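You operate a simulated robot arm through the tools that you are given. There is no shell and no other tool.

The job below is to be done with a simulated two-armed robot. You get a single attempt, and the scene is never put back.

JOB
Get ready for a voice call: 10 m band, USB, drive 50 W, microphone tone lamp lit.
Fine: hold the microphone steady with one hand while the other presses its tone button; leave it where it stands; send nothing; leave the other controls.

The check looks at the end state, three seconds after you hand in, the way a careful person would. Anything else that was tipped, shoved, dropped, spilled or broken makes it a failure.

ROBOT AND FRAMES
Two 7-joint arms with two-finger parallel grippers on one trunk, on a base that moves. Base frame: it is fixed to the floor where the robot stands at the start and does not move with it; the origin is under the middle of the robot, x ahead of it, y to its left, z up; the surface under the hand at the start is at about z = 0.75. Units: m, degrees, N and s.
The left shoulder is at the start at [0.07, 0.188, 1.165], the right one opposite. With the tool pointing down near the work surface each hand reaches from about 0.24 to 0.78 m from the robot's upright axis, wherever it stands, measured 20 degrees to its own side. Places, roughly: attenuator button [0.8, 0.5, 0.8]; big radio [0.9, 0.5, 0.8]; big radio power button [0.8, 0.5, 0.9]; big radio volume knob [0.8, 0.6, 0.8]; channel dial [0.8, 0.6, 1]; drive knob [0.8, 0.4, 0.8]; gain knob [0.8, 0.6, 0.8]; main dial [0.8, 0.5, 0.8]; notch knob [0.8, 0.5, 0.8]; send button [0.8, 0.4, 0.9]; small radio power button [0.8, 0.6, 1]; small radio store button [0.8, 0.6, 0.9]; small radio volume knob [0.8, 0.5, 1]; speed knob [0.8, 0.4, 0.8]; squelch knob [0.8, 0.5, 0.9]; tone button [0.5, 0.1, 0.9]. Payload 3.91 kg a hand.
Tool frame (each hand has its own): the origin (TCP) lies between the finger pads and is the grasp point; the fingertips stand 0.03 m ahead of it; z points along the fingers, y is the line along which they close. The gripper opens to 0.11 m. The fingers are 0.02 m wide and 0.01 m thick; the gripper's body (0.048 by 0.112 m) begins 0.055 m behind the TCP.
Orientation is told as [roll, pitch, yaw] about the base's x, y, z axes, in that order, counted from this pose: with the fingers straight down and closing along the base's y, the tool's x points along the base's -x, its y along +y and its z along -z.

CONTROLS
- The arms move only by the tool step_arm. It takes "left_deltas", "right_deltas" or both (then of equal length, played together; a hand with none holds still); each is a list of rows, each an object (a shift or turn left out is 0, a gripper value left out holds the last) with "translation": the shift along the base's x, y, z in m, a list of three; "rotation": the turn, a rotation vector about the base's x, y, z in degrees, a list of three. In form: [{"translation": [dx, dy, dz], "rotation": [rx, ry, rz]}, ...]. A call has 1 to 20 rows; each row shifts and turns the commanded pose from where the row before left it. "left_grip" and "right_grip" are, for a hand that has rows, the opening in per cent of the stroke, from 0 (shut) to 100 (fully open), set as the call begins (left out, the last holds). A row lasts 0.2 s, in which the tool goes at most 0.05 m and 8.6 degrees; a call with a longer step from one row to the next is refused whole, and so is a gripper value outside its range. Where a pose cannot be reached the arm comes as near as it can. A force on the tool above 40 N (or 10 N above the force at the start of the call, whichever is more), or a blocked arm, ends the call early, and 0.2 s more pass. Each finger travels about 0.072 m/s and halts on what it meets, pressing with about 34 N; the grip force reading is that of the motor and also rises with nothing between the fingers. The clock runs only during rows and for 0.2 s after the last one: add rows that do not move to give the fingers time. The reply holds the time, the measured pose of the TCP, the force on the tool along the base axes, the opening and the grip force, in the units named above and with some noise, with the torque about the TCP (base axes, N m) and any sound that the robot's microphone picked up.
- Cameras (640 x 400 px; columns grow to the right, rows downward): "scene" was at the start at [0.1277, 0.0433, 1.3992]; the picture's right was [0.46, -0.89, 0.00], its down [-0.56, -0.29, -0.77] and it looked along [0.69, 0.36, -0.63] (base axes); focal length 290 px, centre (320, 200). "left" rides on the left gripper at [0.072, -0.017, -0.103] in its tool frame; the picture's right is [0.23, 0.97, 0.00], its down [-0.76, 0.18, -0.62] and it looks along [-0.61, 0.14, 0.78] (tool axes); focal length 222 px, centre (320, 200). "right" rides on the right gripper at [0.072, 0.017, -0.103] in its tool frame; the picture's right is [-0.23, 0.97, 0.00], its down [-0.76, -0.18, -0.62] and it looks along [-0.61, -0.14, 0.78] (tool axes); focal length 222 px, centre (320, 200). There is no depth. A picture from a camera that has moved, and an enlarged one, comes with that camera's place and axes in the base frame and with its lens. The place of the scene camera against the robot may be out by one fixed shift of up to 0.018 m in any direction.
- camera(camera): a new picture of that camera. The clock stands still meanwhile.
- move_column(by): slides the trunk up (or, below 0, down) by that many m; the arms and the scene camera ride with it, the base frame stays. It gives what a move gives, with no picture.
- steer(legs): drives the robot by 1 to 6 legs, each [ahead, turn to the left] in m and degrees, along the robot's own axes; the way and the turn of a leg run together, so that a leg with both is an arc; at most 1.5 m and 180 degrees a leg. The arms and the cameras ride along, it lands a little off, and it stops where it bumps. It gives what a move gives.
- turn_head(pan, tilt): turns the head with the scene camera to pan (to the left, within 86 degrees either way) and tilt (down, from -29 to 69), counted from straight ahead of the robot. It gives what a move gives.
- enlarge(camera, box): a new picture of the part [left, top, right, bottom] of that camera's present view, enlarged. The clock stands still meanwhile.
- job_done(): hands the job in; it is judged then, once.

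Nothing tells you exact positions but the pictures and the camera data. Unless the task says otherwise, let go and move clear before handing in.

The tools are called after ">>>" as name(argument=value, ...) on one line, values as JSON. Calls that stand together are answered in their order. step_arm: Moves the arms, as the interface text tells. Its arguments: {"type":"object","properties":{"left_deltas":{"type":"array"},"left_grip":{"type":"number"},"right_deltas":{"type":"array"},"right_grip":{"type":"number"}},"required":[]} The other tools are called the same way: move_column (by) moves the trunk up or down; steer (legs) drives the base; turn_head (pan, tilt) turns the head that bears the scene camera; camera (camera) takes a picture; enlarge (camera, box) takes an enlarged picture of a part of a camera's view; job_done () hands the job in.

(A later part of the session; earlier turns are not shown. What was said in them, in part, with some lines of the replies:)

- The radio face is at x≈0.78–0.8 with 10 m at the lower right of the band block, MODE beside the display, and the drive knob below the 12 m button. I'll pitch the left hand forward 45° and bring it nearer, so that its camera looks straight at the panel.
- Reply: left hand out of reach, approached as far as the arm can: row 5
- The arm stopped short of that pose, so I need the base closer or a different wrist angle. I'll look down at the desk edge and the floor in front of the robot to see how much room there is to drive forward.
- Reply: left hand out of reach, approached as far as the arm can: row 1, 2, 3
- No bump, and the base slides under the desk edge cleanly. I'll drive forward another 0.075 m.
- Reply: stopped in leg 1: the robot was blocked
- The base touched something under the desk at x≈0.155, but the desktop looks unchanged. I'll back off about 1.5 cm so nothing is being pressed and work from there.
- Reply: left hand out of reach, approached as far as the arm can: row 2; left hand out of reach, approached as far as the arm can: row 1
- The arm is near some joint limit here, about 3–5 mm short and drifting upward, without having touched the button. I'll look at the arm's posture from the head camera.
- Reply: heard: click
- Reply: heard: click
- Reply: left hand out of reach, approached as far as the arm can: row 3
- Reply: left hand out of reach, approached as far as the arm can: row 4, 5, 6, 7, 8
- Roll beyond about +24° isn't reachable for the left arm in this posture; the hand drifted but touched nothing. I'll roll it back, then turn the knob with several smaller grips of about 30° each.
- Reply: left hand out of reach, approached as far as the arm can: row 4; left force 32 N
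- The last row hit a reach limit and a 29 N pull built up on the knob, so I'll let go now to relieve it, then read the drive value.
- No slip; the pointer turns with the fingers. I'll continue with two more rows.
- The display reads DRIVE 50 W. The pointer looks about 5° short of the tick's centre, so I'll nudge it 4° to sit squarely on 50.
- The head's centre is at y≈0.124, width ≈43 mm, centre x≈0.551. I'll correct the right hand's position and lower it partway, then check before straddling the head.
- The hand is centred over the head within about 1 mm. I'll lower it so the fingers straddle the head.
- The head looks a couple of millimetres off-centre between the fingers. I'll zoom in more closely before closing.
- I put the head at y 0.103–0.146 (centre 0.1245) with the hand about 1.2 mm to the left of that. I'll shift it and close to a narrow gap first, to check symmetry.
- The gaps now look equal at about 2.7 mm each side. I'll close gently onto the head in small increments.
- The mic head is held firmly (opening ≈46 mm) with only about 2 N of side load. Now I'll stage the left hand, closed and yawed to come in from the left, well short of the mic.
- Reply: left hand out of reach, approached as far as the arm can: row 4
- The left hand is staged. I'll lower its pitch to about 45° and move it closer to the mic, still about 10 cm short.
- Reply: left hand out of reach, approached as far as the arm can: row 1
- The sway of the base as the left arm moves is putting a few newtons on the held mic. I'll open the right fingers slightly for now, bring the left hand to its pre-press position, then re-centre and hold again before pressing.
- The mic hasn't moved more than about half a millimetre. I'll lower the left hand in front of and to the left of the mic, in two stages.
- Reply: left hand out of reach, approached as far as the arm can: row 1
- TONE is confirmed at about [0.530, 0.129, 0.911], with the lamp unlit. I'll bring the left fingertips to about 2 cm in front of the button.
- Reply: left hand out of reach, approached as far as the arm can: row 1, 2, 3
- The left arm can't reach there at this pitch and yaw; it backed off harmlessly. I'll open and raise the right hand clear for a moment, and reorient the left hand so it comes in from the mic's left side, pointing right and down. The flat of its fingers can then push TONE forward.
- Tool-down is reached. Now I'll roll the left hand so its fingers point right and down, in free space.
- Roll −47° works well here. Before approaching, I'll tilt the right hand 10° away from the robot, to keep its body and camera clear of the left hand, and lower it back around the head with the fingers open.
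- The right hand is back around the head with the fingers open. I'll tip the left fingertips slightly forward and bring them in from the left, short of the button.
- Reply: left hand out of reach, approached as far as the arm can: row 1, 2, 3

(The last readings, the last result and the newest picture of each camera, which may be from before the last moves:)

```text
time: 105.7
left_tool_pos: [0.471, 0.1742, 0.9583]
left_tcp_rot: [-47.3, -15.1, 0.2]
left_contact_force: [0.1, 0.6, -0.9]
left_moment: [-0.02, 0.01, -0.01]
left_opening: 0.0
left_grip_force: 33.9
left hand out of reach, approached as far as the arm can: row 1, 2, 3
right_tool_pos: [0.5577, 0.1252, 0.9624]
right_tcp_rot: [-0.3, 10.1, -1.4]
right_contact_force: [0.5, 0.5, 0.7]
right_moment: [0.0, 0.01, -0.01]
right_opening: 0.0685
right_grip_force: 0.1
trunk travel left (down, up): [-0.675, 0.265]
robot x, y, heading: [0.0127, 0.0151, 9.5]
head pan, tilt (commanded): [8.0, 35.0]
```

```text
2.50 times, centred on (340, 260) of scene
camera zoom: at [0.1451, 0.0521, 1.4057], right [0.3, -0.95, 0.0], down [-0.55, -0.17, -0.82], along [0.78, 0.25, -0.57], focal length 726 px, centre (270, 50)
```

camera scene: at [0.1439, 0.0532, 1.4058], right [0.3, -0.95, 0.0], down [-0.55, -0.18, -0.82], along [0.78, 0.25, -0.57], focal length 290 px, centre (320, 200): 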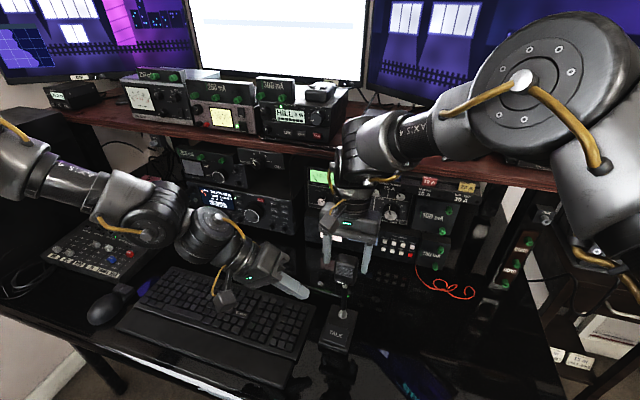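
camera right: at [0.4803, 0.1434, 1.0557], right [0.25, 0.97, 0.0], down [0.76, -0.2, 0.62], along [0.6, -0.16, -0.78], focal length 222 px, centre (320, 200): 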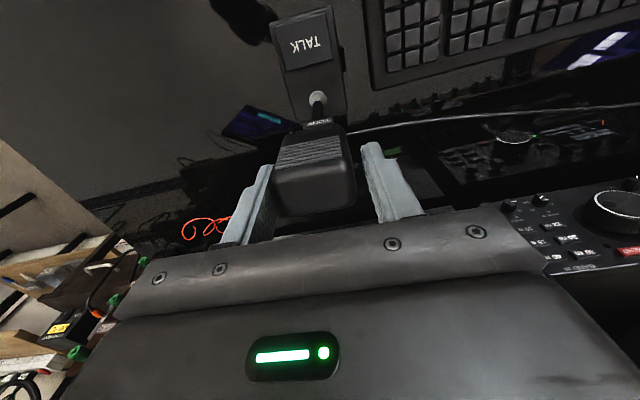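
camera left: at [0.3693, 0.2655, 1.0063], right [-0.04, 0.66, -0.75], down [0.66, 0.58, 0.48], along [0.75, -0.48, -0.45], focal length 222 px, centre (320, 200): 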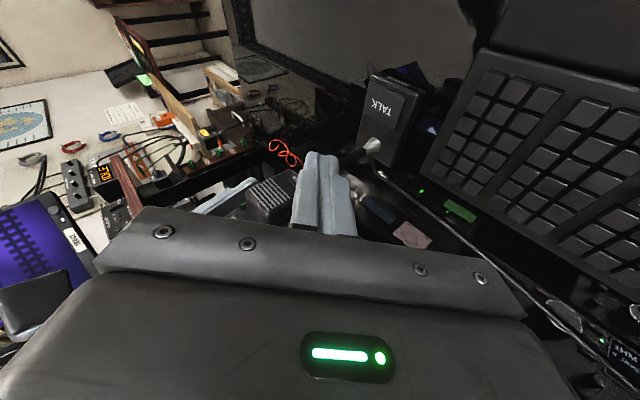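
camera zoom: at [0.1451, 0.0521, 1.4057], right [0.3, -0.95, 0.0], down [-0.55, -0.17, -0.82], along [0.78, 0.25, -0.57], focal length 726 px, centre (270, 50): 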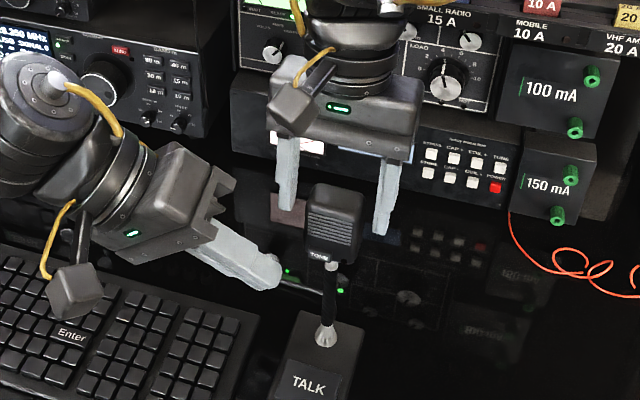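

The left arm stops short again because its wrist can't cross further in with the base turned this way. I'll lift the right hand clear, pull the left hand back, and turn the base about 10° right, so that both arms fit.

>>> step_arm(left_deltas=[{"translation": [-0.015, 0.03, 0.01]}, {"translation": [-0.015, 0.03, 0.01]}, {"translation": [-0.01, 0.03, 0.01]}, {"translation": [0, 0.02, 0.02]}, {}], right_deltas=[{"translation": [0.002, 0, 0.02]}, {"translation": [0.002, 0, 0.03]}, {"translation": [0, 0, 0.03]}, {"translation": [0, 0, 0.03]}, {}])

>>> steer(legs=[[0, -11]])

>>> camera(camera="scene")

>>> camera(camera="right")

```text
time: 106.9
left_tool_pos: [0.4315, 0.2858, 1.0061]
left_tcp_rot: [-47.2, -14.9, 0.2]
left_contact_force: [-1.5, 0.0, -0.2]
left_moment: [-0.01, 0.01, 0.0]
left_opening: 0.0001
left_grip_force: 34.1
right_tool_pos: [0.565, 0.1251, 1.0729]
right_tcp_rot: [-0.3, 10.0, -1.4]
right_contact_force: [-0.1, 0.2, -0.2]
right_moment: [0.04, 0.02, 0.01]
right_opening: 0.0684
right_grip_force: 0.2
trunk travel left (down, up): [-0.675, 0.265]
robot x, y, heading: [0.0098, 0.0148, 9.8]
head pan, tilt (commanded): [8.0, 35.0]
```

```text
time: 108.0
left_tool_pos: [0.4755, 0.1989, 1.0066]
left_tcp_rot: [-47.3, -15.0, -10.7]
left_contact_force: [0.2, -1.4, -0.5]
left_moment: [0.0, 0.0, 0.02]
left_opening: 0.0
left_grip_force: 34.3
right_tool_pos: [0.5751, 0.0201, 1.0727]
right_tcp_rot: [-0.2, 10.0, -12.3]
right_contact_force: [0.1, -0.4, -0.5]
right_moment: [0.03, 0.01, 0.01]
right_opening: 0.0684
right_grip_force: 0.0
trunk travel left (down, up): [-0.675, 0.265]
robot x, y, heading: [0.0131, 0.0119, -1.2]
head pan, tilt (commanded): [8.0, 35.0]
```

```text
taken
camera scene: at [0.1499, 0.026, 1.4057], right [0.12, -0.99, 0.0], down [-0.57, -0.07, -0.82], along [0.81, 0.1, -0.57], focal length 290 px, centre (320, 200)
```

scene: 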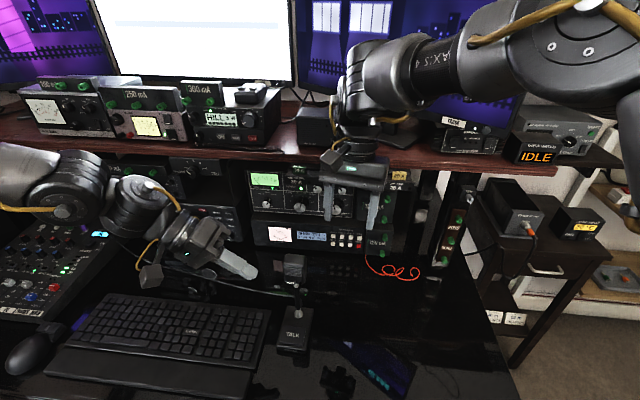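

```text
taken
camera right: at [0.5264, 0.0469, 1.1869], right [0.43, 0.9, -0.04], down [0.8, -0.35, 0.48], along [0.42, -0.24, -0.87], focal length 222 px, centre (320, 200)
```

right: 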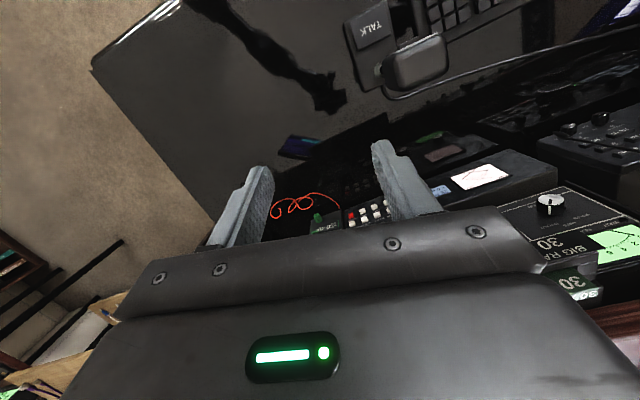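

The turn went cleanly. With the right hand still off to the side, I'll check that the left hand now reaches its pre-press position.

>>> step_arm(left_deltas=[{"translation": [-0.01, 0.0, -0.03], "rotation": [0, 0, 8]}, {"translation": [0, -0.01, -0.03]}, {"translation": [0.01, -0.02, -0.0145]}, {"translation": [0.01, -0.02, 0]}, {}])

>>> camera(camera="left")

>>> enlarge(camera="scene", box=[210, 200, 350, 360])

```text
time: 109.2
left_tool_pos: [0.4845, 0.1504, 0.932]
left_tcp_rot: [-47.3, -15.1, -2.7]
left_contact_force: [0.0, -0.2, -0.2]
left_moment: [-0.03, -0.02, -0.02]
left_opening: 0.0003
left_grip_force: 33.8
right_tool_pos: [0.575, 0.0194, 1.073]
right_tcp_rot: [-0.3, 10.1, -12.3]
right_contact_force: [0.5, -1.1, 0.0]
right_moment: [0.0, 0.0, 0.0]
right_opening: 0.0684
right_grip_force: 0.0
trunk travel left (down, up): [-0.675, 0.265]
robot x, y, heading: [0.0124, 0.0129, -1.1]
head pan, tilt (commanded): [8.0, 35.0]
```

```text
taken
camera left: at [0.3954, 0.2183, 0.9935], right [0.0, 0.66, -0.75], down [0.69, 0.55, 0.48], along [0.73, -0.51, -0.46], focal length 222 px, centre (320, 200)
```

left: 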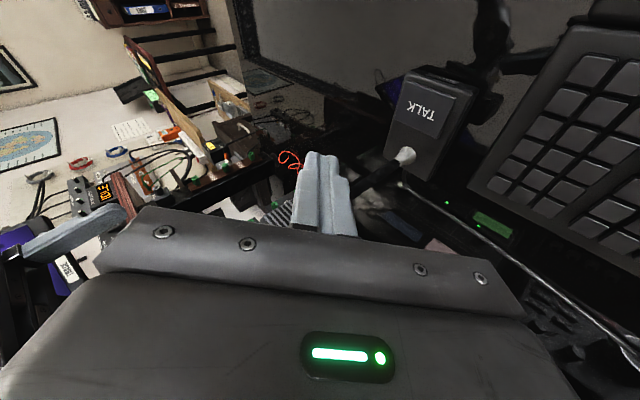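

```text
2.50 times, centred on (280, 280) of scene
camera zoom: at [0.1493, 0.0267, 1.4057], right [0.12, -0.99, 0.0], down [-0.57, -0.07, -0.82], along [0.81, 0.1, -0.57], focal length 726 px, centre (420, 0)
```

zoom: 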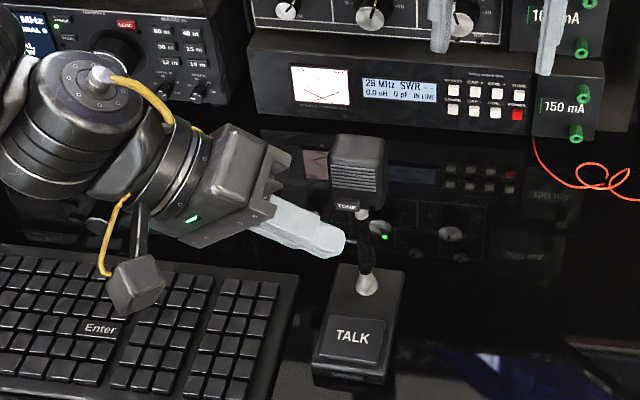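

The left hand reaches its pre-press position, with the fingertips about 3 cm in front of TONE. Now I'll bring the right hand back over the mic and lower it around the head.

>>> step_arm(right_deltas=[{"translation": [-0.006, 0.035, 0.0], "rotation": [0, 0, 3.7]}, {"translation": [-0.006, 0.035, 0.0], "rotation": [0, 0, 3.7]}, {"translation": [-0.006, 0.035, 0.0], "rotation": [0, 0, 3.6]}, {}])

>>> enlarge(camera="right", box=[220, 30, 460, 230])

```text
time: 110.2
left_tool_pos: [0.4834, 0.1509, 0.9335]
left_tcp_rot: [-47.3, -15.2, -2.6]
left_contact_force: [-1.4, 0.5, 0.3]
left_moment: [0.03, -0.02, -0.01]
left_opening: 0.0
left_grip_force: 34.1
right_tool_pos: [0.5431, 0.0849, 1.0608]
right_tcp_rot: [0.4, 12.1, -3.0]
right_contact_force: [-0.1, -0.1, -0.2]
right_moment: [0.0, -0.05, -0.04]
right_opening: 0.0682
right_grip_force: 0.1
right hand out of reach, approached as far as the arm can: row 3
trunk travel left (down, up): [-0.675, 0.265]
robot x, y, heading: [0.0107, 0.0131, -1.2]
head pan, tilt (commanded): [8.0, 35.0]
```

```text
2.00 times, centred on (340, 130) of right
camera zoom: at [0.4954, 0.1025, 1.1774], right [0.27, 0.96, -0.04], down [0.86, -0.23, 0.45], along [0.43, -0.16, -0.89], focal length 444 px, centre (280, 340)
```

zoom: 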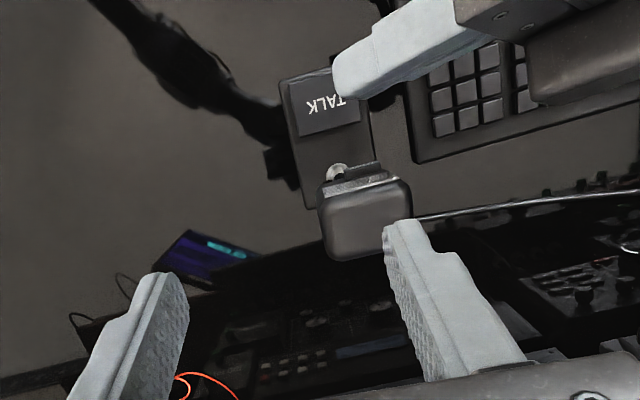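

The right arm now falls just short on its side, so a heading between the two should suit both arms. I'll raise the right hand a little and turn the base back left by about 5.7°.

>>> step_arm(right_deltas=[{"translation": [0.01, -0.02, 0.025]}, {"translation": [0.0, -0.01, 0.025]}, {}], left_deltas=[{"translation": [-0.01, 0.01, 0.0]}, {"translation": [-0.01, 0.01, 0.0]}, {}])

>>> steer(legs=[[0, 5.7]])

>>> step_arm(left_deltas=[{"translation": [0, 0, 0], "rotation": [-5.5, 0, 0]}, {"translation": [0, 0, 0], "rotation": [-5.5, 0, -1]}, {}])

```text
time: 111.0
left_tool_pos: [0.4649, 0.1706, 0.9323]
left_tcp_rot: [-47.2, -15.0, -2.7]
left_contact_force: [-0.2, 0.0, 1.0]
left_moment: [-0.03, -0.02, 0.0]
left_opening: 0.0
left_grip_force: 34.2
right_tool_pos: [0.5518, 0.0608, 1.1192]
right_tcp_rot: [0.3, 11.0, -2.1]
right_contact_force: [-0.7, -0.6, 0.5]
right_moment: [-0.03, -0.01, 0.05]
right_opening: 0.0682
right_grip_force: 0.1
trunk travel left (down, up): [-0.675, 0.265]
robot x, y, heading: [0.0096, 0.0126, -1.3]
head pan, tilt (commanded): [8.0, 35.0]
```

```text
time: 112.0
left_tool_pos: [0.4463, 0.2138, 0.9347]
left_tcp_rot: [-47.3, -14.9, 3.0]
left_contact_force: [0.4, -0.6, 0.9]
left_moment: [0.01, 0.02, 0.0]
left_opening: 0.0
left_grip_force: 33.8
right_tool_pos: [0.5448, 0.114, 1.1239]
right_tcp_rot: [0.7, 10.6, 3.8]
right_contact_force: [-1.3, -0.1, 0.4]
right_moment: [0.02, -0.04, 0.01]
right_opening: 0.0679
right_grip_force: 0.0
trunk travel left (down, up): [-0.675, 0.265]
robot x, y, heading: [0.011, 0.0162, 4.5]
head pan, tilt (commanded): [8.0, 35.0]
```

```text
time: 112.8
left_tool_pos: [0.4473, 0.2152, 0.9335]
left_tcp_rot: [-58.6, -14.4, 4.9]
left_contact_force: [0.0, -0.1, 0.5]
left_moment: [0.0, -0.02, 0.04]
left_opening: 0.0
left_grip_force: 33.7
right_tool_pos: [0.545, 0.1124, 1.124]
right_tcp_rot: [0.9, 10.8, 3.6]
right_contact_force: [0.8, 0.6, -0.8]
right_moment: [0.03, -0.03, 0.01]
right_opening: 0.068
right_grip_force: 0.0
trunk travel left (down, up): [-0.675, 0.265]
robot x, y, heading: [0.0112, 0.0116, 4.4]
head pan, tilt (commanded): [8.0, 35.0]
```

Now I'll bring the left hand to its pre-press position at this heading.

>>> step_arm(left_deltas=[{"translation": [0.008, -0.0212, -0.002]}, {"translation": [0.01, -0.0212, -0.002]}, {"translation": [0.0177, -0.0211, -0.0018]}, {}])

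>>> step_arm(right_deltas=[{"translation": [0.006, 0.006, -0.025], "rotation": [-0.5, 0, -2.5]}, {"translation": [0.006, 0.006, -0.025], "rotation": [-0.4, -0.4, -2.5]}, {}])

>>> enlarge(camera="right", box=[220, 30, 460, 230])

>>> camera(camera="left")

```text
time: 113.8
left_tool_pos: [0.4779, 0.1602, 0.9419]
left_tcp_rot: [-58.5, -14.2, 4.9]
left_contact_force: [0.0, 0.4, 0.8]
left_moment: [0.02, -0.03, 0.04]
left_opening: 0.0
left_grip_force: 33.8
left hand out of reach, approached as far as the arm can: row 3
right_tool_pos: [0.5452, 0.1127, 1.1233]
right_tcp_rot: [0.8, 10.6, 3.6]
right_contact_force: [0.2, -0.4, -0.2]
right_moment: [-0.01, -0.01, -0.01]
right_opening: 0.0681
right_grip_force: 0.0
trunk travel left (down, up): [-0.675, 0.265]
robot x, y, heading: [0.0091, 0.0129, 4.6]
head pan, tilt (commanded): [8.0, 35.0]
```

```text
time: 114.6
left_tool_pos: [0.4776, 0.1598, 0.9411]
left_tcp_rot: [-58.7, -14.4, 5.0]
left_contact_force: [-0.3, 0.6, -0.2]
left_moment: [0.02, -0.04, 0.01]
left_opening: 0.0
left_grip_force: 33.4
right_tool_pos: [0.5618, 0.1227, 1.0768]
right_tcp_rot: [0.1, 10.2, -1.9]
right_contact_force: [-0.7, 0.1, 0.2]
right_moment: [0.0, -0.02, -0.04]
right_opening: 0.0682
right_grip_force: 0.1
trunk travel left (down, up): [-0.675, 0.265]
robot x, y, heading: [0.0135, 0.0132, 4.7]
head pan, tilt (commanded): [8.0, 35.0]
```

```text
2.00 times, centred on (340, 130) of right
camera zoom: at [0.5085, 0.1408, 1.1904], right [0.26, 0.97, -0.04], down [0.85, -0.21, 0.48], along [0.45, -0.15, -0.88], focal length 444 px, centre (280, 340)
```

zoom: 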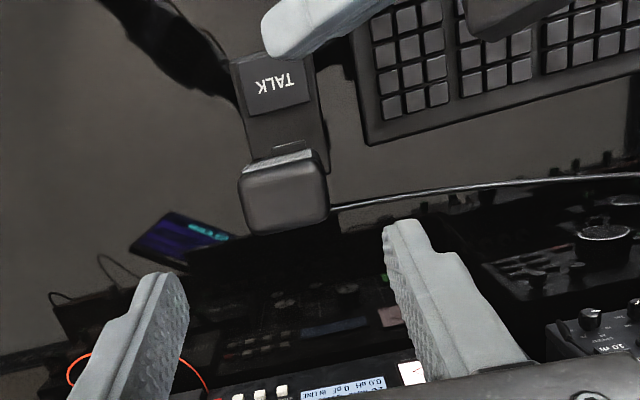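

```text
taken
camera left: at [0.3831, 0.2313, 0.9892], right [-0.06, 0.5, -0.86], down [0.64, 0.68, 0.36], along [0.77, -0.53, -0.36], focal length 222 px, centre (320, 200)
```

left: 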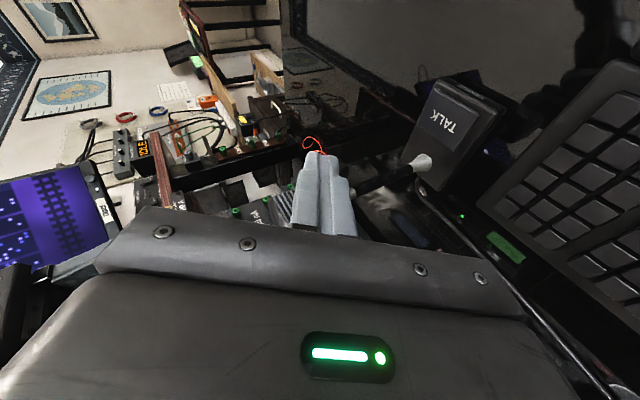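

The left arm tends to be pushed up when it works this low and near the centre. Lowering the trunk a little should help, so I'll raise both hands first and then lower the column 8 cm.

>>> step_arm(left_deltas=[{"translation": [-0.01, 0.015, 0.03]}, {"translation": [-0.005, 0.01, 0.03]}, {"translation": [0, 0, 0.02]}, {}], right_deltas=[{"translation": [0, 0, 0.02]}, {"translation": [0, 0, 0.02]}, {"translation": [0, 0, 0.02]}, {}])

>>> move_column(by=-0.09)

>>> camera(camera="scene")

```text
time: 115.6
left_tool_pos: [0.4646, 0.185, 1.0189]
left_tcp_rot: [-58.6, -14.2, 4.9]
left_contact_force: [1.0, -0.3, 0.9]
left_moment: [0.03, -0.02, -0.03]
left_opening: 0.0
left_grip_force: 34.0
right_tool_pos: [0.5649, 0.1158, 1.1311]
right_tcp_rot: [0.3, 11.3, -2.6]
right_contact_force: [0.6, -0.7, -0.4]
right_moment: [-0.02, 0.01, 0.01]
right_opening: 0.0681
right_grip_force: 0.0
trunk travel left (down, up): [-0.675, 0.265]
robot x, y, heading: [0.0132, 0.0104, 4.8]
head pan, tilt (commanded): [8.0, 35.0]
```

```text
time: 116.8
left_tool_pos: [0.4644, 0.1849, 0.9296]
left_tcp_rot: [-58.7, -14.3, 5.0]
left_contact_force: [-0.5, 0.0, 0.4]
left_moment: [0.01, 0.03, -0.02]
left_opening: 0.0
left_grip_force: 34.4
right_tool_pos: [0.5634, 0.1168, 1.0445]
right_tcp_rot: [0.7, 11.2, -2.6]
right_contact_force: [-0.5, 0.0, 0.4]
right_moment: [-0.01, 0.02, -0.02]
right_opening: 0.068
right_grip_force: 0.0
trunk travel left (down, up): [-0.585, 0.355]
robot x, y, heading: [0.0126, 0.015, 4.4]
head pan, tilt (commanded): [8.0, 35.0]
```

```text
taken
camera scene: at [0.1474, 0.0399, 1.3158], right [0.22, -0.98, 0.0], down [-0.56, -0.12, -0.82], along [0.8, 0.18, -0.57], focal length 290 px, centre (320, 200)
```

scene: 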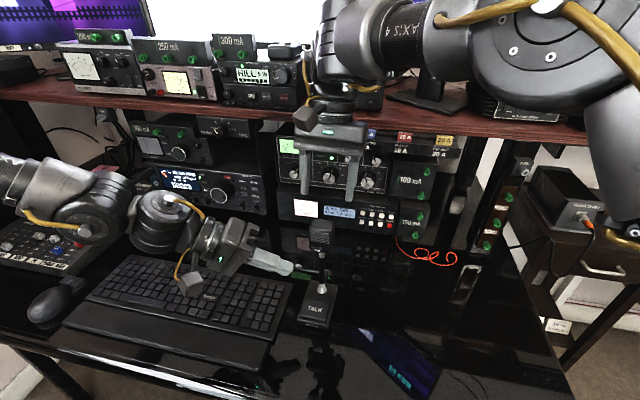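

>>> step_arm(left_deltas=[{"translation": [0.008, -0.0166, -0.001]}, {"translation": [0.0126, -0.0166, -0.001]}, {}])

>>> step_arm(right_deltas=[{"translation": [-0.003, 0.004, -0.02], "rotation": [-0.3, -0.5, 0.6]}, {"translation": [-0.003, 0.0037, -0.02], "rotation": [-0.3, -0.5, 0.6]}, {}])

>>> enlarge(camera="right", box=[220, 60, 430, 230])

>>> enlarge(camera="scene", box=[250, 190, 390, 330])

```text
time: 117.6
left_tool_pos: [0.484, 0.1528, 0.9266]
left_tcp_rot: [-58.6, -14.2, 4.9]
left_contact_force: [-0.9, 0.7, -0.2]
left_moment: [-0.02, 0.03, 0.0]
left_opening: 0.0
left_grip_force: 33.8
right_tool_pos: [0.5634, 0.1174, 1.0456]
right_tcp_rot: [0.8, 10.9, -2.3]
right_contact_force: [-0.1, 0.4, 0.0]
right_moment: [-0.01, 0.02, 0.01]
right_opening: 0.0683
right_grip_force: 0.0
trunk travel left (down, up): [-0.585, 0.355]
robot x, y, heading: [0.0073, 0.0157, 4.3]
head pan, tilt (commanded): [8.0, 35.0]
```

```text
time: 118.4
left_tool_pos: [0.4829, 0.1537, 0.9268]
left_tcp_rot: [-58.6, -14.2, 4.9]
left_contact_force: [0.1, 0.2, -0.1]
left_moment: [0.02, -0.02, 0.01]
left_opening: 0.0
left_grip_force: 33.9
right_tool_pos: [0.5615, 0.123, 1.015]
right_tcp_rot: [1.0, 9.4, -1.5]
right_contact_force: [-0.3, 0.3, 0.4]
right_moment: [0.01, 0.0, -0.05]
right_opening: 0.0678
right_grip_force: 0.1
trunk travel left (down, up): [-0.585, 0.355]
robot x, y, heading: [0.009, 0.0156, 4.6]
head pan, tilt (commanded): [8.0, 35.0]
```

```text
2.35 times, centred on (325, 145) of right
camera zoom: at [0.5067, 0.1399, 1.1285], right [0.25, 0.97, -0.02], down [0.85, -0.21, 0.49], along [0.47, -0.14, -0.87], focal length 523 px, centre (308, 329)
```

zoom: 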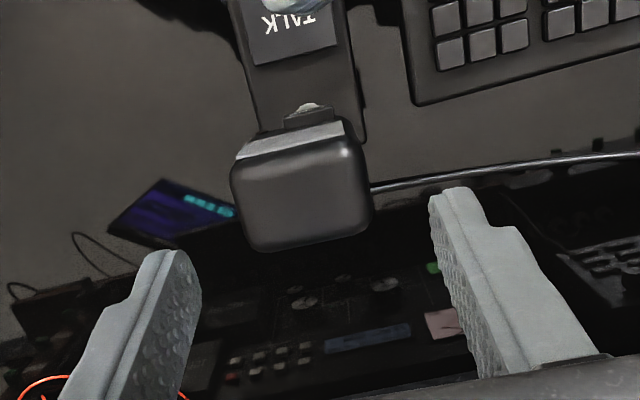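

```text
2.86 times, centred on (320, 260) of scene
camera zoom: at [0.1478, 0.04, 1.3157], right [0.22, -0.98, 0.0], down [-0.56, -0.12, -0.82], along [0.8, 0.18, -0.57], focal length 829 px, centre (320, 29)
```

zoom: 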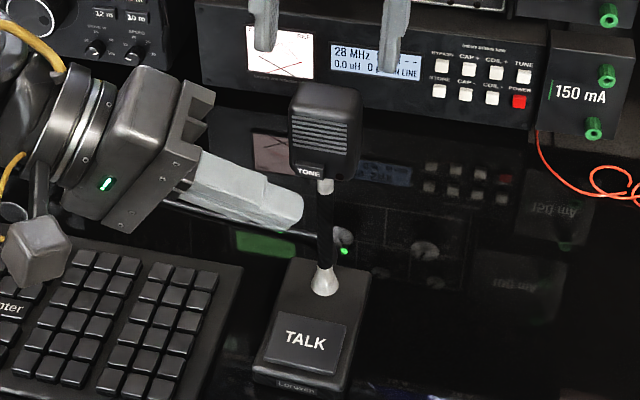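

Both hands now fit. I'll lower the right hand around the head with a small centring correction.

>>> step_arm(right_deltas=[{"translation": [-0.002, -0.0005, -0.02], "rotation": [-1, 0.3, 0]}, {"translation": [-0.002, -0.0005, -0.02]}, {"translation": [0, 0, -0.012]}, {}])

>>> enlarge(camera="right", box=[250, 100, 390, 230])

>>> camera(camera="right")

```text
time: 119.4
left_tool_pos: [0.4843, 0.1528, 0.9274]
left_tcp_rot: [-58.6, -14.2, 4.9]
left_contact_force: [0.6, -0.5, 0.3]
left_moment: [0.0, 0.01, -0.01]
left_opening: 0.0
left_grip_force: 33.8
right_tool_pos: [0.5548, 0.1255, 0.9585]
right_tcp_rot: [-0.5, 9.8, -1.6]
right_contact_force: [-1.1, -0.1, -0.6]
right_moment: [0.0, -0.02, 0.0]
right_opening: 0.0682
right_grip_force: 0.1
trunk travel left (down, up): [-0.585, 0.355]
robot x, y, heading: [0.0073, 0.0186, 4.4]
head pan, tilt (commanded): [8.0, 35.0]
```

```text
3.08 times, centred on (320, 165) of right
camera zoom: at [0.5019, 0.1436, 1.0719], right [0.25, 0.97, -0.05], down [0.85, -0.2, 0.49], along [0.46, -0.16, -0.87], focal length 684 px, centre (320, 308)
```

zoom: 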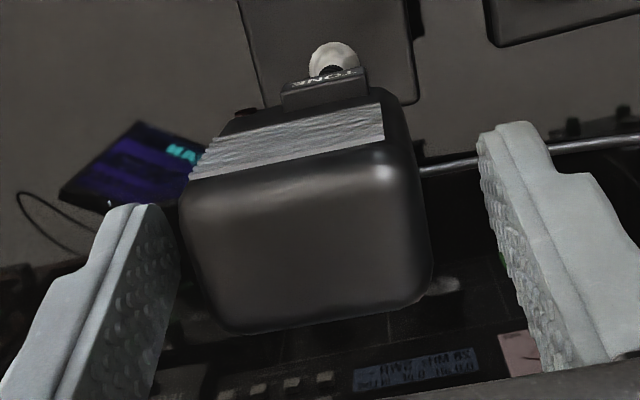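

```text
taken
camera right: at [0.5019, 0.1436, 1.0719], right [0.25, 0.97, -0.05], down [0.85, -0.2, 0.49], along [0.46, -0.16, -0.87], focal length 222 px, centre (320, 200)
```

right: 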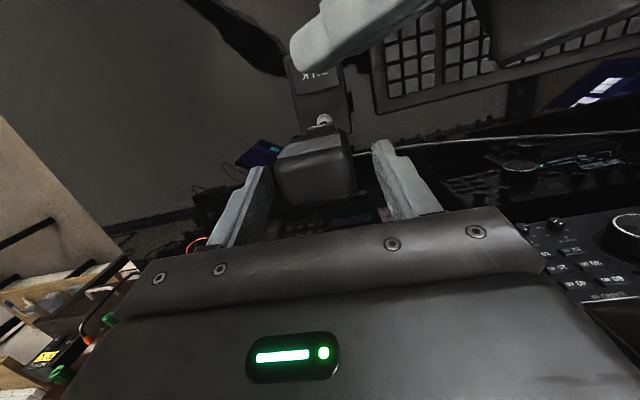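

The head is centred within about 1 mm, with a slight yaw difference. I'll make a tiny correction and close to a narrow gap.

>>> step_arm(right_deltas=[{"translation": [0, -0.0008, 0], "rotation": [0.3, 0, -1.2]}, {}, {}], right_grip=44.5)

>>> enlarge(camera="right", box=[250, 110, 390, 230])

>>> enlarge(camera="left", box=[220, 110, 420, 260])

```text
time: 120.2
left_tool_pos: [0.4836, 0.1541, 0.9271]
left_tcp_rot: [-58.7, -14.2, 4.9]
left_contact_force: [-0.3, 0.3, 0.1]
left_moment: [0.02, -0.02, 0.01]
left_opening: 0.0001
left_grip_force: 34.3
right_tool_pos: [0.5567, 0.124, 0.9552]
right_tcp_rot: [-0.9, 9.9, -2.8]
right_contact_force: [1.1, 0.3, -0.1]
right_moment: [-0.02, 0.01, -0.02]
right_opening: 0.0492
right_grip_force: 0.0
trunk travel left (down, up): [-0.585, 0.355]
robot x, y, heading: [0.0135, 0.0132, 4.2]
head pan, tilt (commanded): [8.0, 35.0]
```

```text
3.33 times, centred on (320, 170) of right
camera zoom: at [0.5019, 0.1442, 1.0688], right [0.27, 0.96, -0.05], down [0.85, -0.21, 0.49], along [0.46, -0.17, -0.87], focal length 740 px, centre (320, 300)
```

zoom: 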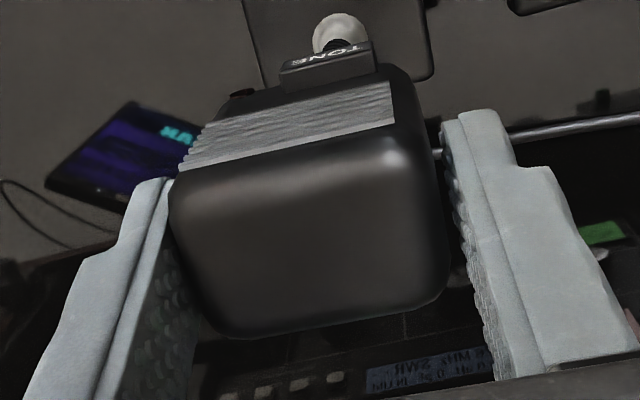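

```text
2.67 times, centred on (320, 185) of left
camera zoom: at [0.3898, 0.2243, 0.9753], right [-0.06, 0.5, -0.86], down [0.64, 0.68, 0.36], along [0.77, -0.53, -0.36], focal length 592 px, centre (320, 240)
```

zoom: 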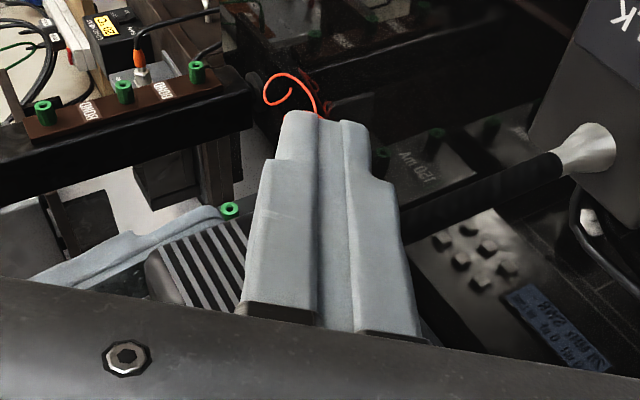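

Left and right gaps look even, and by projection the left fingertips are in line with TONE. Now I'll close the right hand on the head again.

>>> step_arm(right_deltas=[{}, {}], right_grip=40)

>>> step_arm(left_deltas=[{"translation": [0.006, -0.0005, 0]}, {"translation": [0.006, -0.0005, 0]}, {"translation": [0.006, -0.0005, 0]}, {}])

>>> enlarge(camera="right", box=[230, 60, 410, 230])

>>> enlarge(camera="scene", box=[260, 200, 360, 320])

```text
time: 120.8
left_tool_pos: [0.4836, 0.1525, 0.9274]
left_tcp_rot: [-58.5, -14.2, 4.9]
left_contact_force: [-0.1, 0.1, -0.5]
left_moment: [0.0, -0.02, -0.01]
left_opening: 0.0001
left_grip_force: 33.8
right_tool_pos: [0.5543, 0.1233, 0.9555]
right_tcp_rot: [-0.7, 9.8, -2.8]
right_contact_force: [1.2, -3.4, 1.4]
right_moment: [-0.26, -0.26, 0.19]
right_opening: 0.046
right_grip_force: 34.2
trunk travel left (down, up): [-0.585, 0.355]
robot x, y, heading: [0.0083, 0.016, 4.4]
head pan, tilt (commanded): [8.0, 35.0]
```

```text
time: 121.8
left_tool_pos: [0.502, 0.1514, 0.9268]
left_tcp_rot: [-58.5, -14.2, 4.9]
left_contact_force: [-0.3, 0.7, 0.7]
left_moment: [0.04, -0.01, 0.02]
left_opening: 0.0002
left_grip_force: 34.3
right_tool_pos: [0.5543, 0.1241, 0.9544]
right_tcp_rot: [-0.6, 9.7, -2.7]
right_contact_force: [3.3, -3.6, 0.4]
right_moment: [-0.4, -0.2, 0.17]
right_opening: 0.0461
right_grip_force: 33.9
trunk travel left (down, up): [-0.585, 0.355]
robot x, y, heading: [0.0092, 0.0156, 4.6]
head pan, tilt (commanded): [8.0, 35.0]
```

```text
2.35 times, centred on (320, 145) of right
camera zoom: at [0.5018, 0.1443, 1.0691], right [0.27, 0.96, -0.05], down [0.85, -0.21, 0.49], along [0.46, -0.17, -0.87], focal length 523 px, centre (320, 329)
```

zoom: 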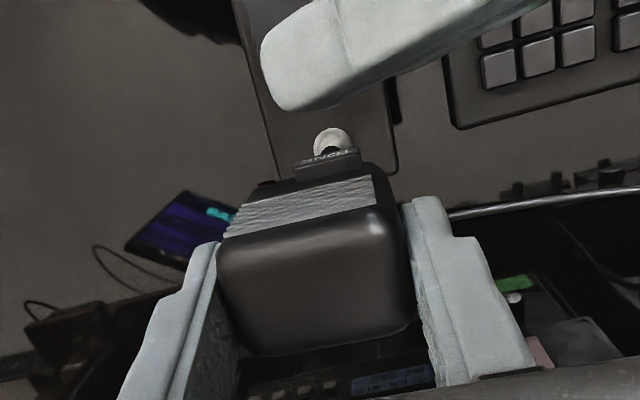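

```text
3.33 times, centred on (310, 260) of scene
camera zoom: at [0.1483, 0.0396, 1.3157], right [0.22, -0.98, 0.0], down [-0.56, -0.12, -0.82], along [0.8, 0.18, -0.57], focal length 968 px, centre (353, 0)
```

zoom: 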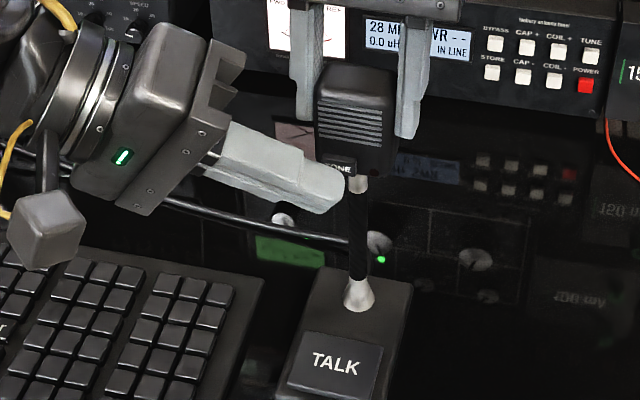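

The fingertip is about 1.2 cm from the button and lined up. Pressing forward in small steps now.

>>> step_arm(left_deltas=[{"translation": [0.004, 0.0, 0]}, {"translation": [0.004, 0.0, 0]}, {}])

>>> step_arm(left_deltas=[{"translation": [0.002, 0.0, 0]}, {"translation": [0.002, 0.0, 0]}, {}])

>>> enlarge(camera="right", box=[230, 60, 410, 230])

```text
time: 122.6
left_tool_pos: [0.5095, 0.1504, 0.9255]
left_tcp_rot: [-58.6, -14.1, 4.9]
left_contact_force: [-0.2, -0.8, -0.2]
left_moment: [0.01, -0.02, 0.03]
left_opening: 0.0002
left_grip_force: 34.2
right_tool_pos: [0.5556, 0.1248, 0.9544]
right_tcp_rot: [-0.6, 9.9, -2.6]
right_contact_force: [1.4, -1.8, 0.0]
right_moment: [-0.26, -0.09, 0.11]
right_opening: 0.046
right_grip_force: 33.7
trunk travel left (down, up): [-0.585, 0.355]
robot x, y, heading: [0.0081, 0.014, 4.4]
head pan, tilt (commanded): [8.0, 35.0]
```

```text
time: 123.4
left_tool_pos: [0.5146, 0.1489, 0.9268]
left_tcp_rot: [-58.6, -14.2, 4.9]
left_contact_force: [-1.1, -0.4, 0.0]
left_moment: [-0.01, -0.01, -0.04]
left_opening: 0.0003
left_grip_force: 34.4
right_tool_pos: [0.5551, 0.1245, 0.9563]
right_tcp_rot: [-0.7, 9.9, -2.7]
right_contact_force: [0.1, -1.1, 0.3]
right_moment: [-0.13, 0.16, 0.1]
right_opening: 0.0459
right_grip_force: 33.8
trunk travel left (down, up): [-0.585, 0.355]
robot x, y, heading: [0.0074, 0.0155, 4.4]
head pan, tilt (commanded): [8.0, 35.0]
```

```text
2.35 times, centred on (320, 145) of right
camera zoom: at [0.5015, 0.1447, 1.0692], right [0.27, 0.96, -0.05], down [0.85, -0.21, 0.49], along [0.46, -0.17, -0.87], focal length 523 px, centre (320, 329)
```

zoom: 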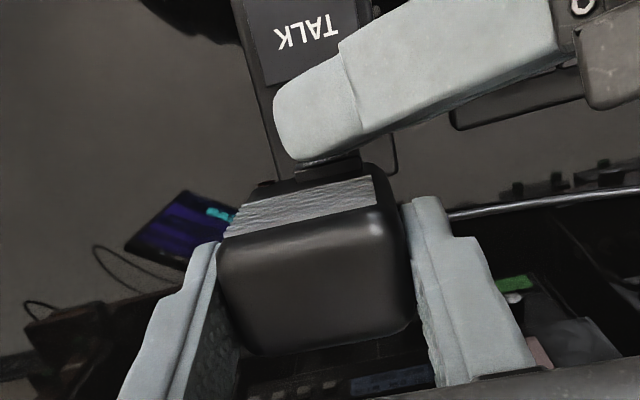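

The fingertip now covers the button with about 1 N. I'll continue in 1.5 mm steps until it clicks.

>>> step_arm(left_deltas=[{"translation": [0.0015, 0.0, 0]}, {"translation": [0.0015, 0.0, 0]}, {}])

>>> enlarge(camera="right", box=[230, 60, 410, 230])

```text
time: 124.2
left_tool_pos: [0.5174, 0.1512, 0.9258]
left_tcp_rot: [-58.6, -14.2, 4.9]
left_contact_force: [-2.5, -1.6, 1.1]
left_moment: [-0.04, 0.04, -0.08]
left_opening: 0.0
left_grip_force: 34.2
right_tool_pos: [0.5546, 0.1242, 0.9563]
right_tcp_rot: [-0.8, 9.8, -2.7]
right_contact_force: [1.7, 1.0, 0.2]
right_moment: [0.06, 0.21, 0.06]
right_opening: 0.0458
right_grip_force: 33.7
trunk travel left (down, up): [-0.585, 0.355]
robot x, y, heading: [0.0122, 0.0151, 4.3]
head pan, tilt (commanded): [8.0, 35.0]
heard: click
```

```text
2.35 times, centred on (320, 145) of right
camera zoom: at [0.5017, 0.1448, 1.0692], right [0.27, 0.96, -0.05], down [0.85, -0.21, 0.49], along [0.46, -0.17, -0.87], focal length 523 px, centre (320, 329)
```

zoom: 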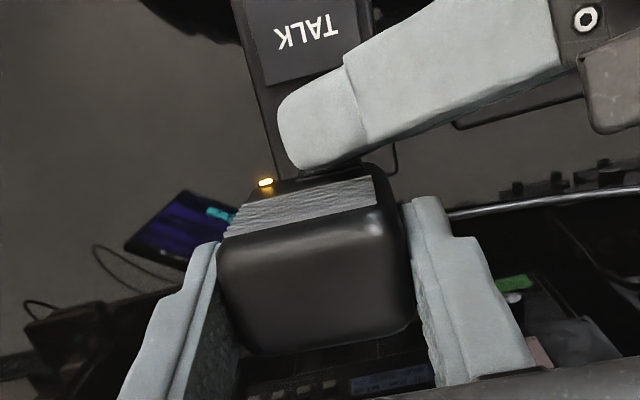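

A click was heard and the tone lamp has lit up. I'll back the left hand straight off, away from the mic.

>>> step_arm(left_deltas=[{"translation": [-0.006, 0.0, 0]}, {"translation": [-0.015, 0.0, 0.0]}, {"translation": [-0.02, 0.005, 0.0]}, {}])

>>> enlarge(camera="right", box=[230, 60, 410, 230])

```text
time: 125.2
left_tool_pos: [0.4758, 0.155, 0.9273]
left_tcp_rot: [-58.7, -14.2, 5.0]
left_contact_force: [-0.7, 0.1, -0.5]
left_moment: [0.0, 0.0, 0.02]
left_opening: 0.0
left_grip_force: 34.0
right_tool_pos: [0.5549, 0.124, 0.9553]
right_tcp_rot: [-0.7, 9.9, -2.7]
right_contact_force: [-0.9, 1.1, -0.4]
right_moment: [0.15, 0.23, -0.01]
right_opening: 0.0459
right_grip_force: 34.4
trunk travel left (down, up): [-0.585, 0.355]
robot x, y, heading: [0.008, 0.017, 4.4]
head pan, tilt (commanded): [8.0, 35.0]
```

```text
2.35 times, centred on (320, 145) of right
camera zoom: at [0.5018, 0.1447, 1.0692], right [0.27, 0.96, -0.05], down [0.85, -0.21, 0.49], along [0.46, -0.17, -0.87], focal length 523 px, centre (320, 329)
```

zoom: 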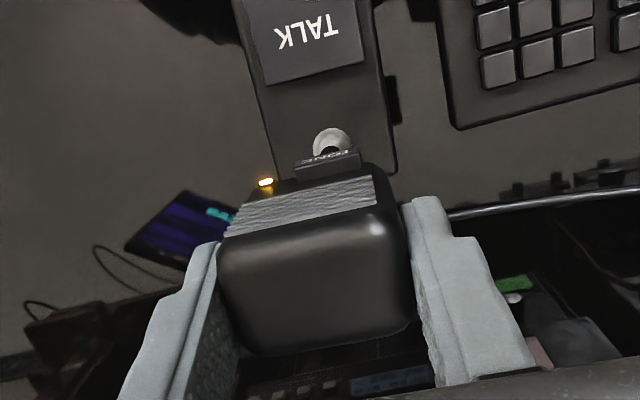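

The lamp stays lit. Now I'll open the right fingers and raise the right hand straight up clear of the head, keeping the left hand still.

>>> step_arm(right_deltas=[{}, {}], right_grip=47)

>>> step_arm(right_deltas=[{}, {}], right_grip=62)

>>> enlarge(camera="right", box=[230, 60, 410, 230])

```text
time: 125.8
left_tool_pos: [0.4757, 0.1556, 0.9272]
left_tcp_rot: [-58.7, -14.3, 4.9]
left_contact_force: [-0.4, -0.7, 0.4]
left_moment: [-0.01, -0.02, 0.03]
left_opening: 0.0001
left_grip_force: 34.3
right_tool_pos: [0.5541, 0.1246, 0.9558]
right_tcp_rot: [-0.7, 9.8, -2.7]
right_contact_force: [-0.2, -0.3, 0.3]
right_moment: [0.01, -0.01, -0.02]
right_opening: 0.0518
right_grip_force: 0.0
trunk travel left (down, up): [-0.585, 0.355]
robot x, y, heading: [0.0098, 0.0129, 4.5]
head pan, tilt (commanded): [8.0, 35.0]
```

```text
time: 126.4
left_tool_pos: [0.477, 0.1553, 0.927]
left_tcp_rot: [-58.6, -14.2, 5.0]
left_contact_force: [-0.5, 0.4, -0.4]
left_moment: [0.0, 0.06, -0.03]
left_opening: 0.0
left_grip_force: 34.2
right_tool_pos: [0.5548, 0.1243, 0.9558]
right_tcp_rot: [-0.7, 9.8, -2.7]
right_contact_force: [-0.1, -0.3, 0.4]
right_moment: [-0.01, 0.02, 0.0]
right_opening: 0.0684
right_grip_force: 0.0
trunk travel left (down, up): [-0.585, 0.355]
robot x, y, heading: [0.0134, 0.0145, 4.5]
head pan, tilt (commanded): [8.0, 35.0]
```

```text
2.35 times, centred on (320, 145) of right
camera zoom: at [0.5014, 0.1447, 1.0696], right [0.27, 0.96, -0.05], down [0.85, -0.21, 0.49], along [0.46, -0.17, -0.87], focal length 523 px, centre (320, 329)
```

zoom: 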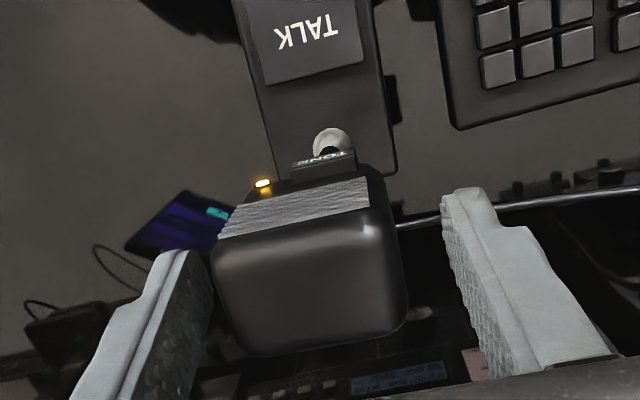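

The mic stands on its own with the lamp lit. Raising the right hand straight up now.

>>> step_arm(right_deltas=[{"translation": [0, 0, 0.015]}, {"translation": [0, 0, 0.02]}, {"translation": [0, 0, 0.025]}, {"translation": [0, -0.003, 0.025]}, {}])

>>> step_arm(right_deltas=[{"translation": [0, -0.03, 0.01]}, {"translation": [-0.01, -0.04, 0.01]}, {"translation": [-0.03, -0.03, 0.01]}, {"translation": [-0.04, -0.02, 0.01]}, {"translation": [-0.04, -0.02, 0.01]}, {}])

>>> step_arm(left_deltas=[{"translation": [-0.015, 0.03, 0.01]}, {"translation": [-0.01, 0.035, 0.02]}, {"translation": [-0.01, 0.035, 0.03]}, {"translation": [0, 0.03, 0.03]}, {}])

>>> camera(camera="scene")

>>> camera(camera="left")

```text
time: 127.6
left_tool_pos: [0.4767, 0.1545, 0.9287]
left_tcp_rot: [-58.6, -14.2, 5.0]
left_contact_force: [0.2, -0.2, 0.3]
left_moment: [0.0, -0.04, 0.02]
left_opening: 0.0
left_grip_force: 34.3
right_tool_pos: [0.5547, 0.1159, 1.0176]
right_tcp_rot: [-1.1, 12.4, -3.2]
right_contact_force: [0.9, -0.8, 0.5]
right_moment: [0.01, 0.0, 0.03]
right_opening: 0.0684
right_grip_force: 0.0
trunk travel left (down, up): [-0.585, 0.355]
robot x, y, heading: [0.0112, 0.016, 4.6]
head pan, tilt (commanded): [8.0, 35.0]
```

```text
time: 129.0
left_tool_pos: [0.4764, 0.1549, 0.9276]
left_tcp_rot: [-58.6, -14.2, 4.9]
left_contact_force: [0.7, 0.1, 0.7]
left_moment: [-0.03, -0.01, 0.02]
left_opening: 0.0001
left_grip_force: 34.1
right_tool_pos: [0.4291, -0.0121, 1.0889]
right_tcp_rot: [-1.7, 9.5, -1.6]
right_contact_force: [0.4, 0.5, -1.4]
right_moment: [0.04, 0.01, 0.02]
right_opening: 0.0683
right_grip_force: 0.0
trunk travel left (down, up): [-0.585, 0.355]
robot x, y, heading: [0.0082, 0.0141, 4.6]
head pan, tilt (commanded): [8.0, 35.0]
```

```text
time: 130.2
left_tool_pos: [0.4416, 0.2872, 1.0173]
left_tcp_rot: [-58.6, -14.2, 4.9]
left_contact_force: [-0.6, -0.6, -0.3]
left_moment: [0.0, 0.04, 0.0]
left_opening: 0.0
left_grip_force: 34.3
right_tool_pos: [0.4293, -0.0126, 1.0882]
right_tcp_rot: [-1.5, 9.5, -1.6]
right_contact_force: [-0.2, -0.9, -0.3]
right_moment: [0.0, -0.02, 0.02]
right_opening: 0.0681
right_grip_force: 0.1
trunk travel left (down, up): [-0.585, 0.355]
robot x, y, heading: [0.0092, 0.0102, 4.7]
head pan, tilt (commanded): [8.0, 35.0]
```

```text
taken
camera scene: at [0.1484, 0.0395, 1.3156], right [0.22, -0.98, 0.0], down [-0.56, -0.12, -0.82], along [0.8, 0.18, -0.57], focal length 290 px, centre (320, 200)
```

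scene: 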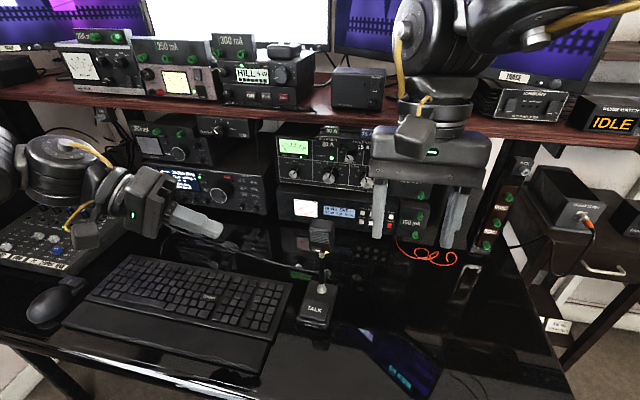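

```text
taken
camera left: at [0.3478, 0.3576, 1.0644], right [-0.06, 0.5, -0.86], down [0.64, 0.68, 0.35], along [0.77, -0.53, -0.36], focal length 222 px, centre (320, 200)
```

left: 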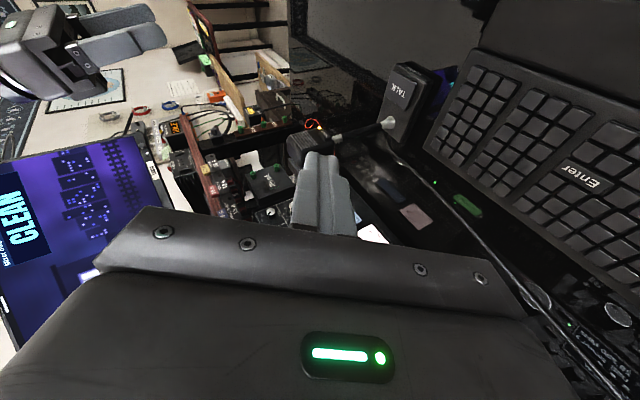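

Both hands are clear. I'll check the mic lamp, the radio display and the controls.

>>> enlarge(camera="scene", box=[285, 210, 365, 330])

>>> step_arm(left_deltas=[{"translation": [-0.02, 0.03, 0.02]}, {"translation": [-0.02, 0.04, 0.02]}, {"translation": [-0.02, 0.04, 0.02]}, {}])

>>> turn_head(pan=24, tilt=35)

>>> camera(camera="scene")

```text
3.33 times, centred on (325, 270) of scene
camera zoom: at [0.1484, 0.0395, 1.3156], right [0.22, -0.98, 0.0], down [-0.56, -0.12, -0.82], along [0.8, 0.18, -0.57], focal length 968 px, centre (303, -33)
```

zoom: 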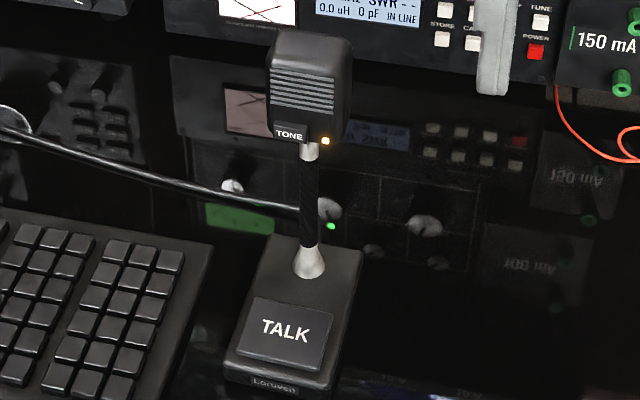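

```text
time: 131.2
left_tool_pos: [0.3817, 0.3946, 1.078]
left_tcp_rot: [-58.6, -14.2, 4.9]
left_contact_force: [-0.2, -0.1, -0.3]
left_moment: [0.0, 0.0, 0.02]
left_opening: 0.0
left_grip_force: 33.6
right_tool_pos: [0.4292, -0.014, 1.0885]
right_tcp_rot: [-1.5, 9.4, -1.6]
right_contact_force: [0.2, -0.1, -0.2]
right_moment: [0.02, -0.01, 0.0]
right_opening: 0.0679
right_grip_force: 0.1
trunk travel left (down, up): [-0.585, 0.355]
robot x, y, heading: [0.0146, 0.0154, 4.4]
head pan, tilt (commanded): [8.0, 35.0]
```

```text
time: 132.0
left_tool_pos: [0.3815, 0.3937, 1.0769]
left_tcp_rot: [-58.6, -14.4, 4.9]
left_contact_force: [0.7, 0.5, 0.8]
left_moment: [0.0, 0.02, 0.0]
left_opening: 0.0
left_grip_force: 34.0
right_tool_pos: [0.4281, -0.0116, 1.0895]
right_tcp_rot: [-1.6, 9.6, -1.7]
right_contact_force: [-0.6, 0.6, -0.2]
right_moment: [-0.01, 0.02, 0.01]
right_opening: 0.0681
right_grip_force: 0.1
trunk travel left (down, up): [-0.585, 0.355]
robot x, y, heading: [0.0107, 0.0101, 4.4]
head pan, tilt (commanded): [24.0, 35.0]
```

```text
taken
camera scene: at [0.1389, 0.0631, 1.3157], right [0.48, -0.88, 0.0], down [-0.5, -0.27, -0.82], along [0.72, 0.39, -0.57], focal length 290 px, centre (320, 200)
```

scene: 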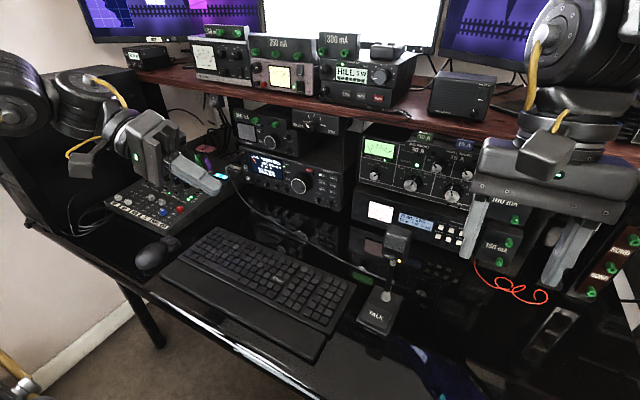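

>>> enlarge(camera="scene", box=[235, 140, 305, 210])

>>> enlarge(camera="scene", box=[285, 150, 365, 220])

>>> enlarge(camera="scene", box=[350, 215, 420, 340])

```text
5.71 times, centred on (270, 175) of scene
camera zoom: at [0.1389, 0.0631, 1.3157], right [0.48, -0.88, 0.0], down [-0.5, -0.27, -0.82], along [0.72, 0.39, -0.57], focal length 1658 px, centre (606, 343)
```

zoom: 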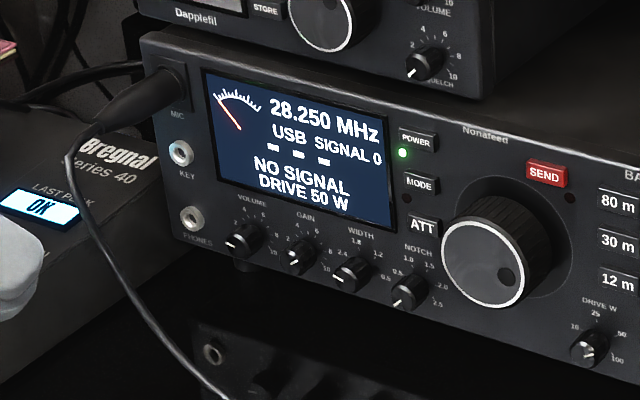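

```text
5.71 times, centred on (325, 185) of scene
camera zoom: at [0.1389, 0.0631, 1.3157], right [0.48, -0.88, 0.0], down [-0.5, -0.27, -0.82], along [0.72, 0.39, -0.57], focal length 1658 px, centre (291, 286)
```

zoom: 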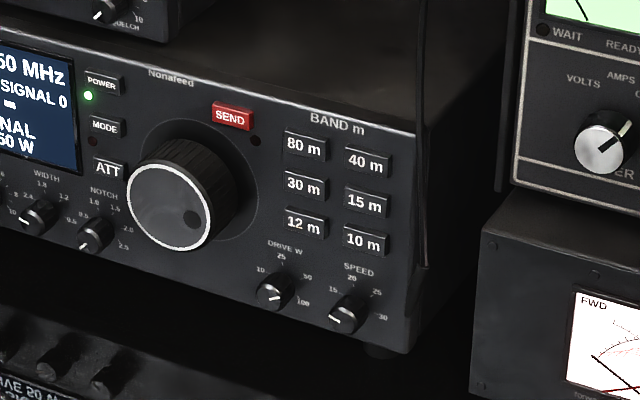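

```text
3.20 times, centred on (385, 278) of scene
camera zoom: at [0.1389, 0.0631, 1.3157], right [0.48, -0.88, 0.0], down [-0.5, -0.27, -0.82], along [0.72, 0.39, -0.57], focal length 929 px, centre (112, -48)
```

zoom: 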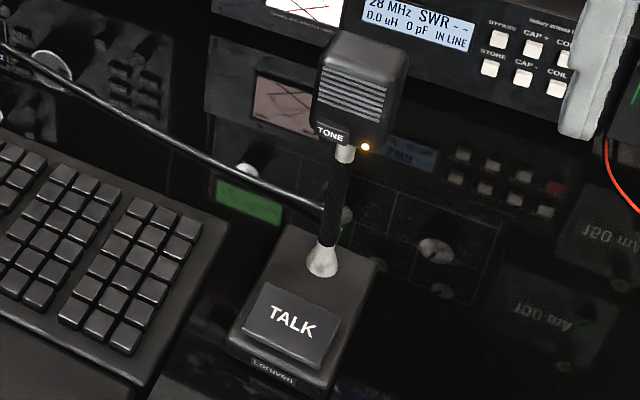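

Everything checks out: 28.250 MHz (10 m), USB, DRIVE 50 W, tone lamp lit. ATT and SEND are dark, the mic is standing in place, and both hands are clear. Handing in.

>>> job_done()

```text
The job is handed in.
```

The station is set for the voice call. The display reads 28.250 MHz (10 m band), USB, drive 50 W, and the microphone's tone lamp is lit.

- **Microphone:** I held it by the head with the right hand while the left hand pressed TONE, and it is standing free again. Gripping and releasing it shifted the head by a millimetre or so at most, as far as the cameras show.
- **Not sent:** SEND and TALK were not pressed. The SEND and ATT lamps are off, and I left the other controls alone.
- **One bump:** While driving closer to the radio, the robot's base touched something under the desk that I couldn't see. I backed off straight away, and nothing on the desktop looked moved afterwards.
- **Drive knob:** One turn pulled on the knob with about 29 N before I let go. The knob was in the same place when I lined up on it again, so the radio does not appear to have shifted.

Both hands are clear of the desk equipment.
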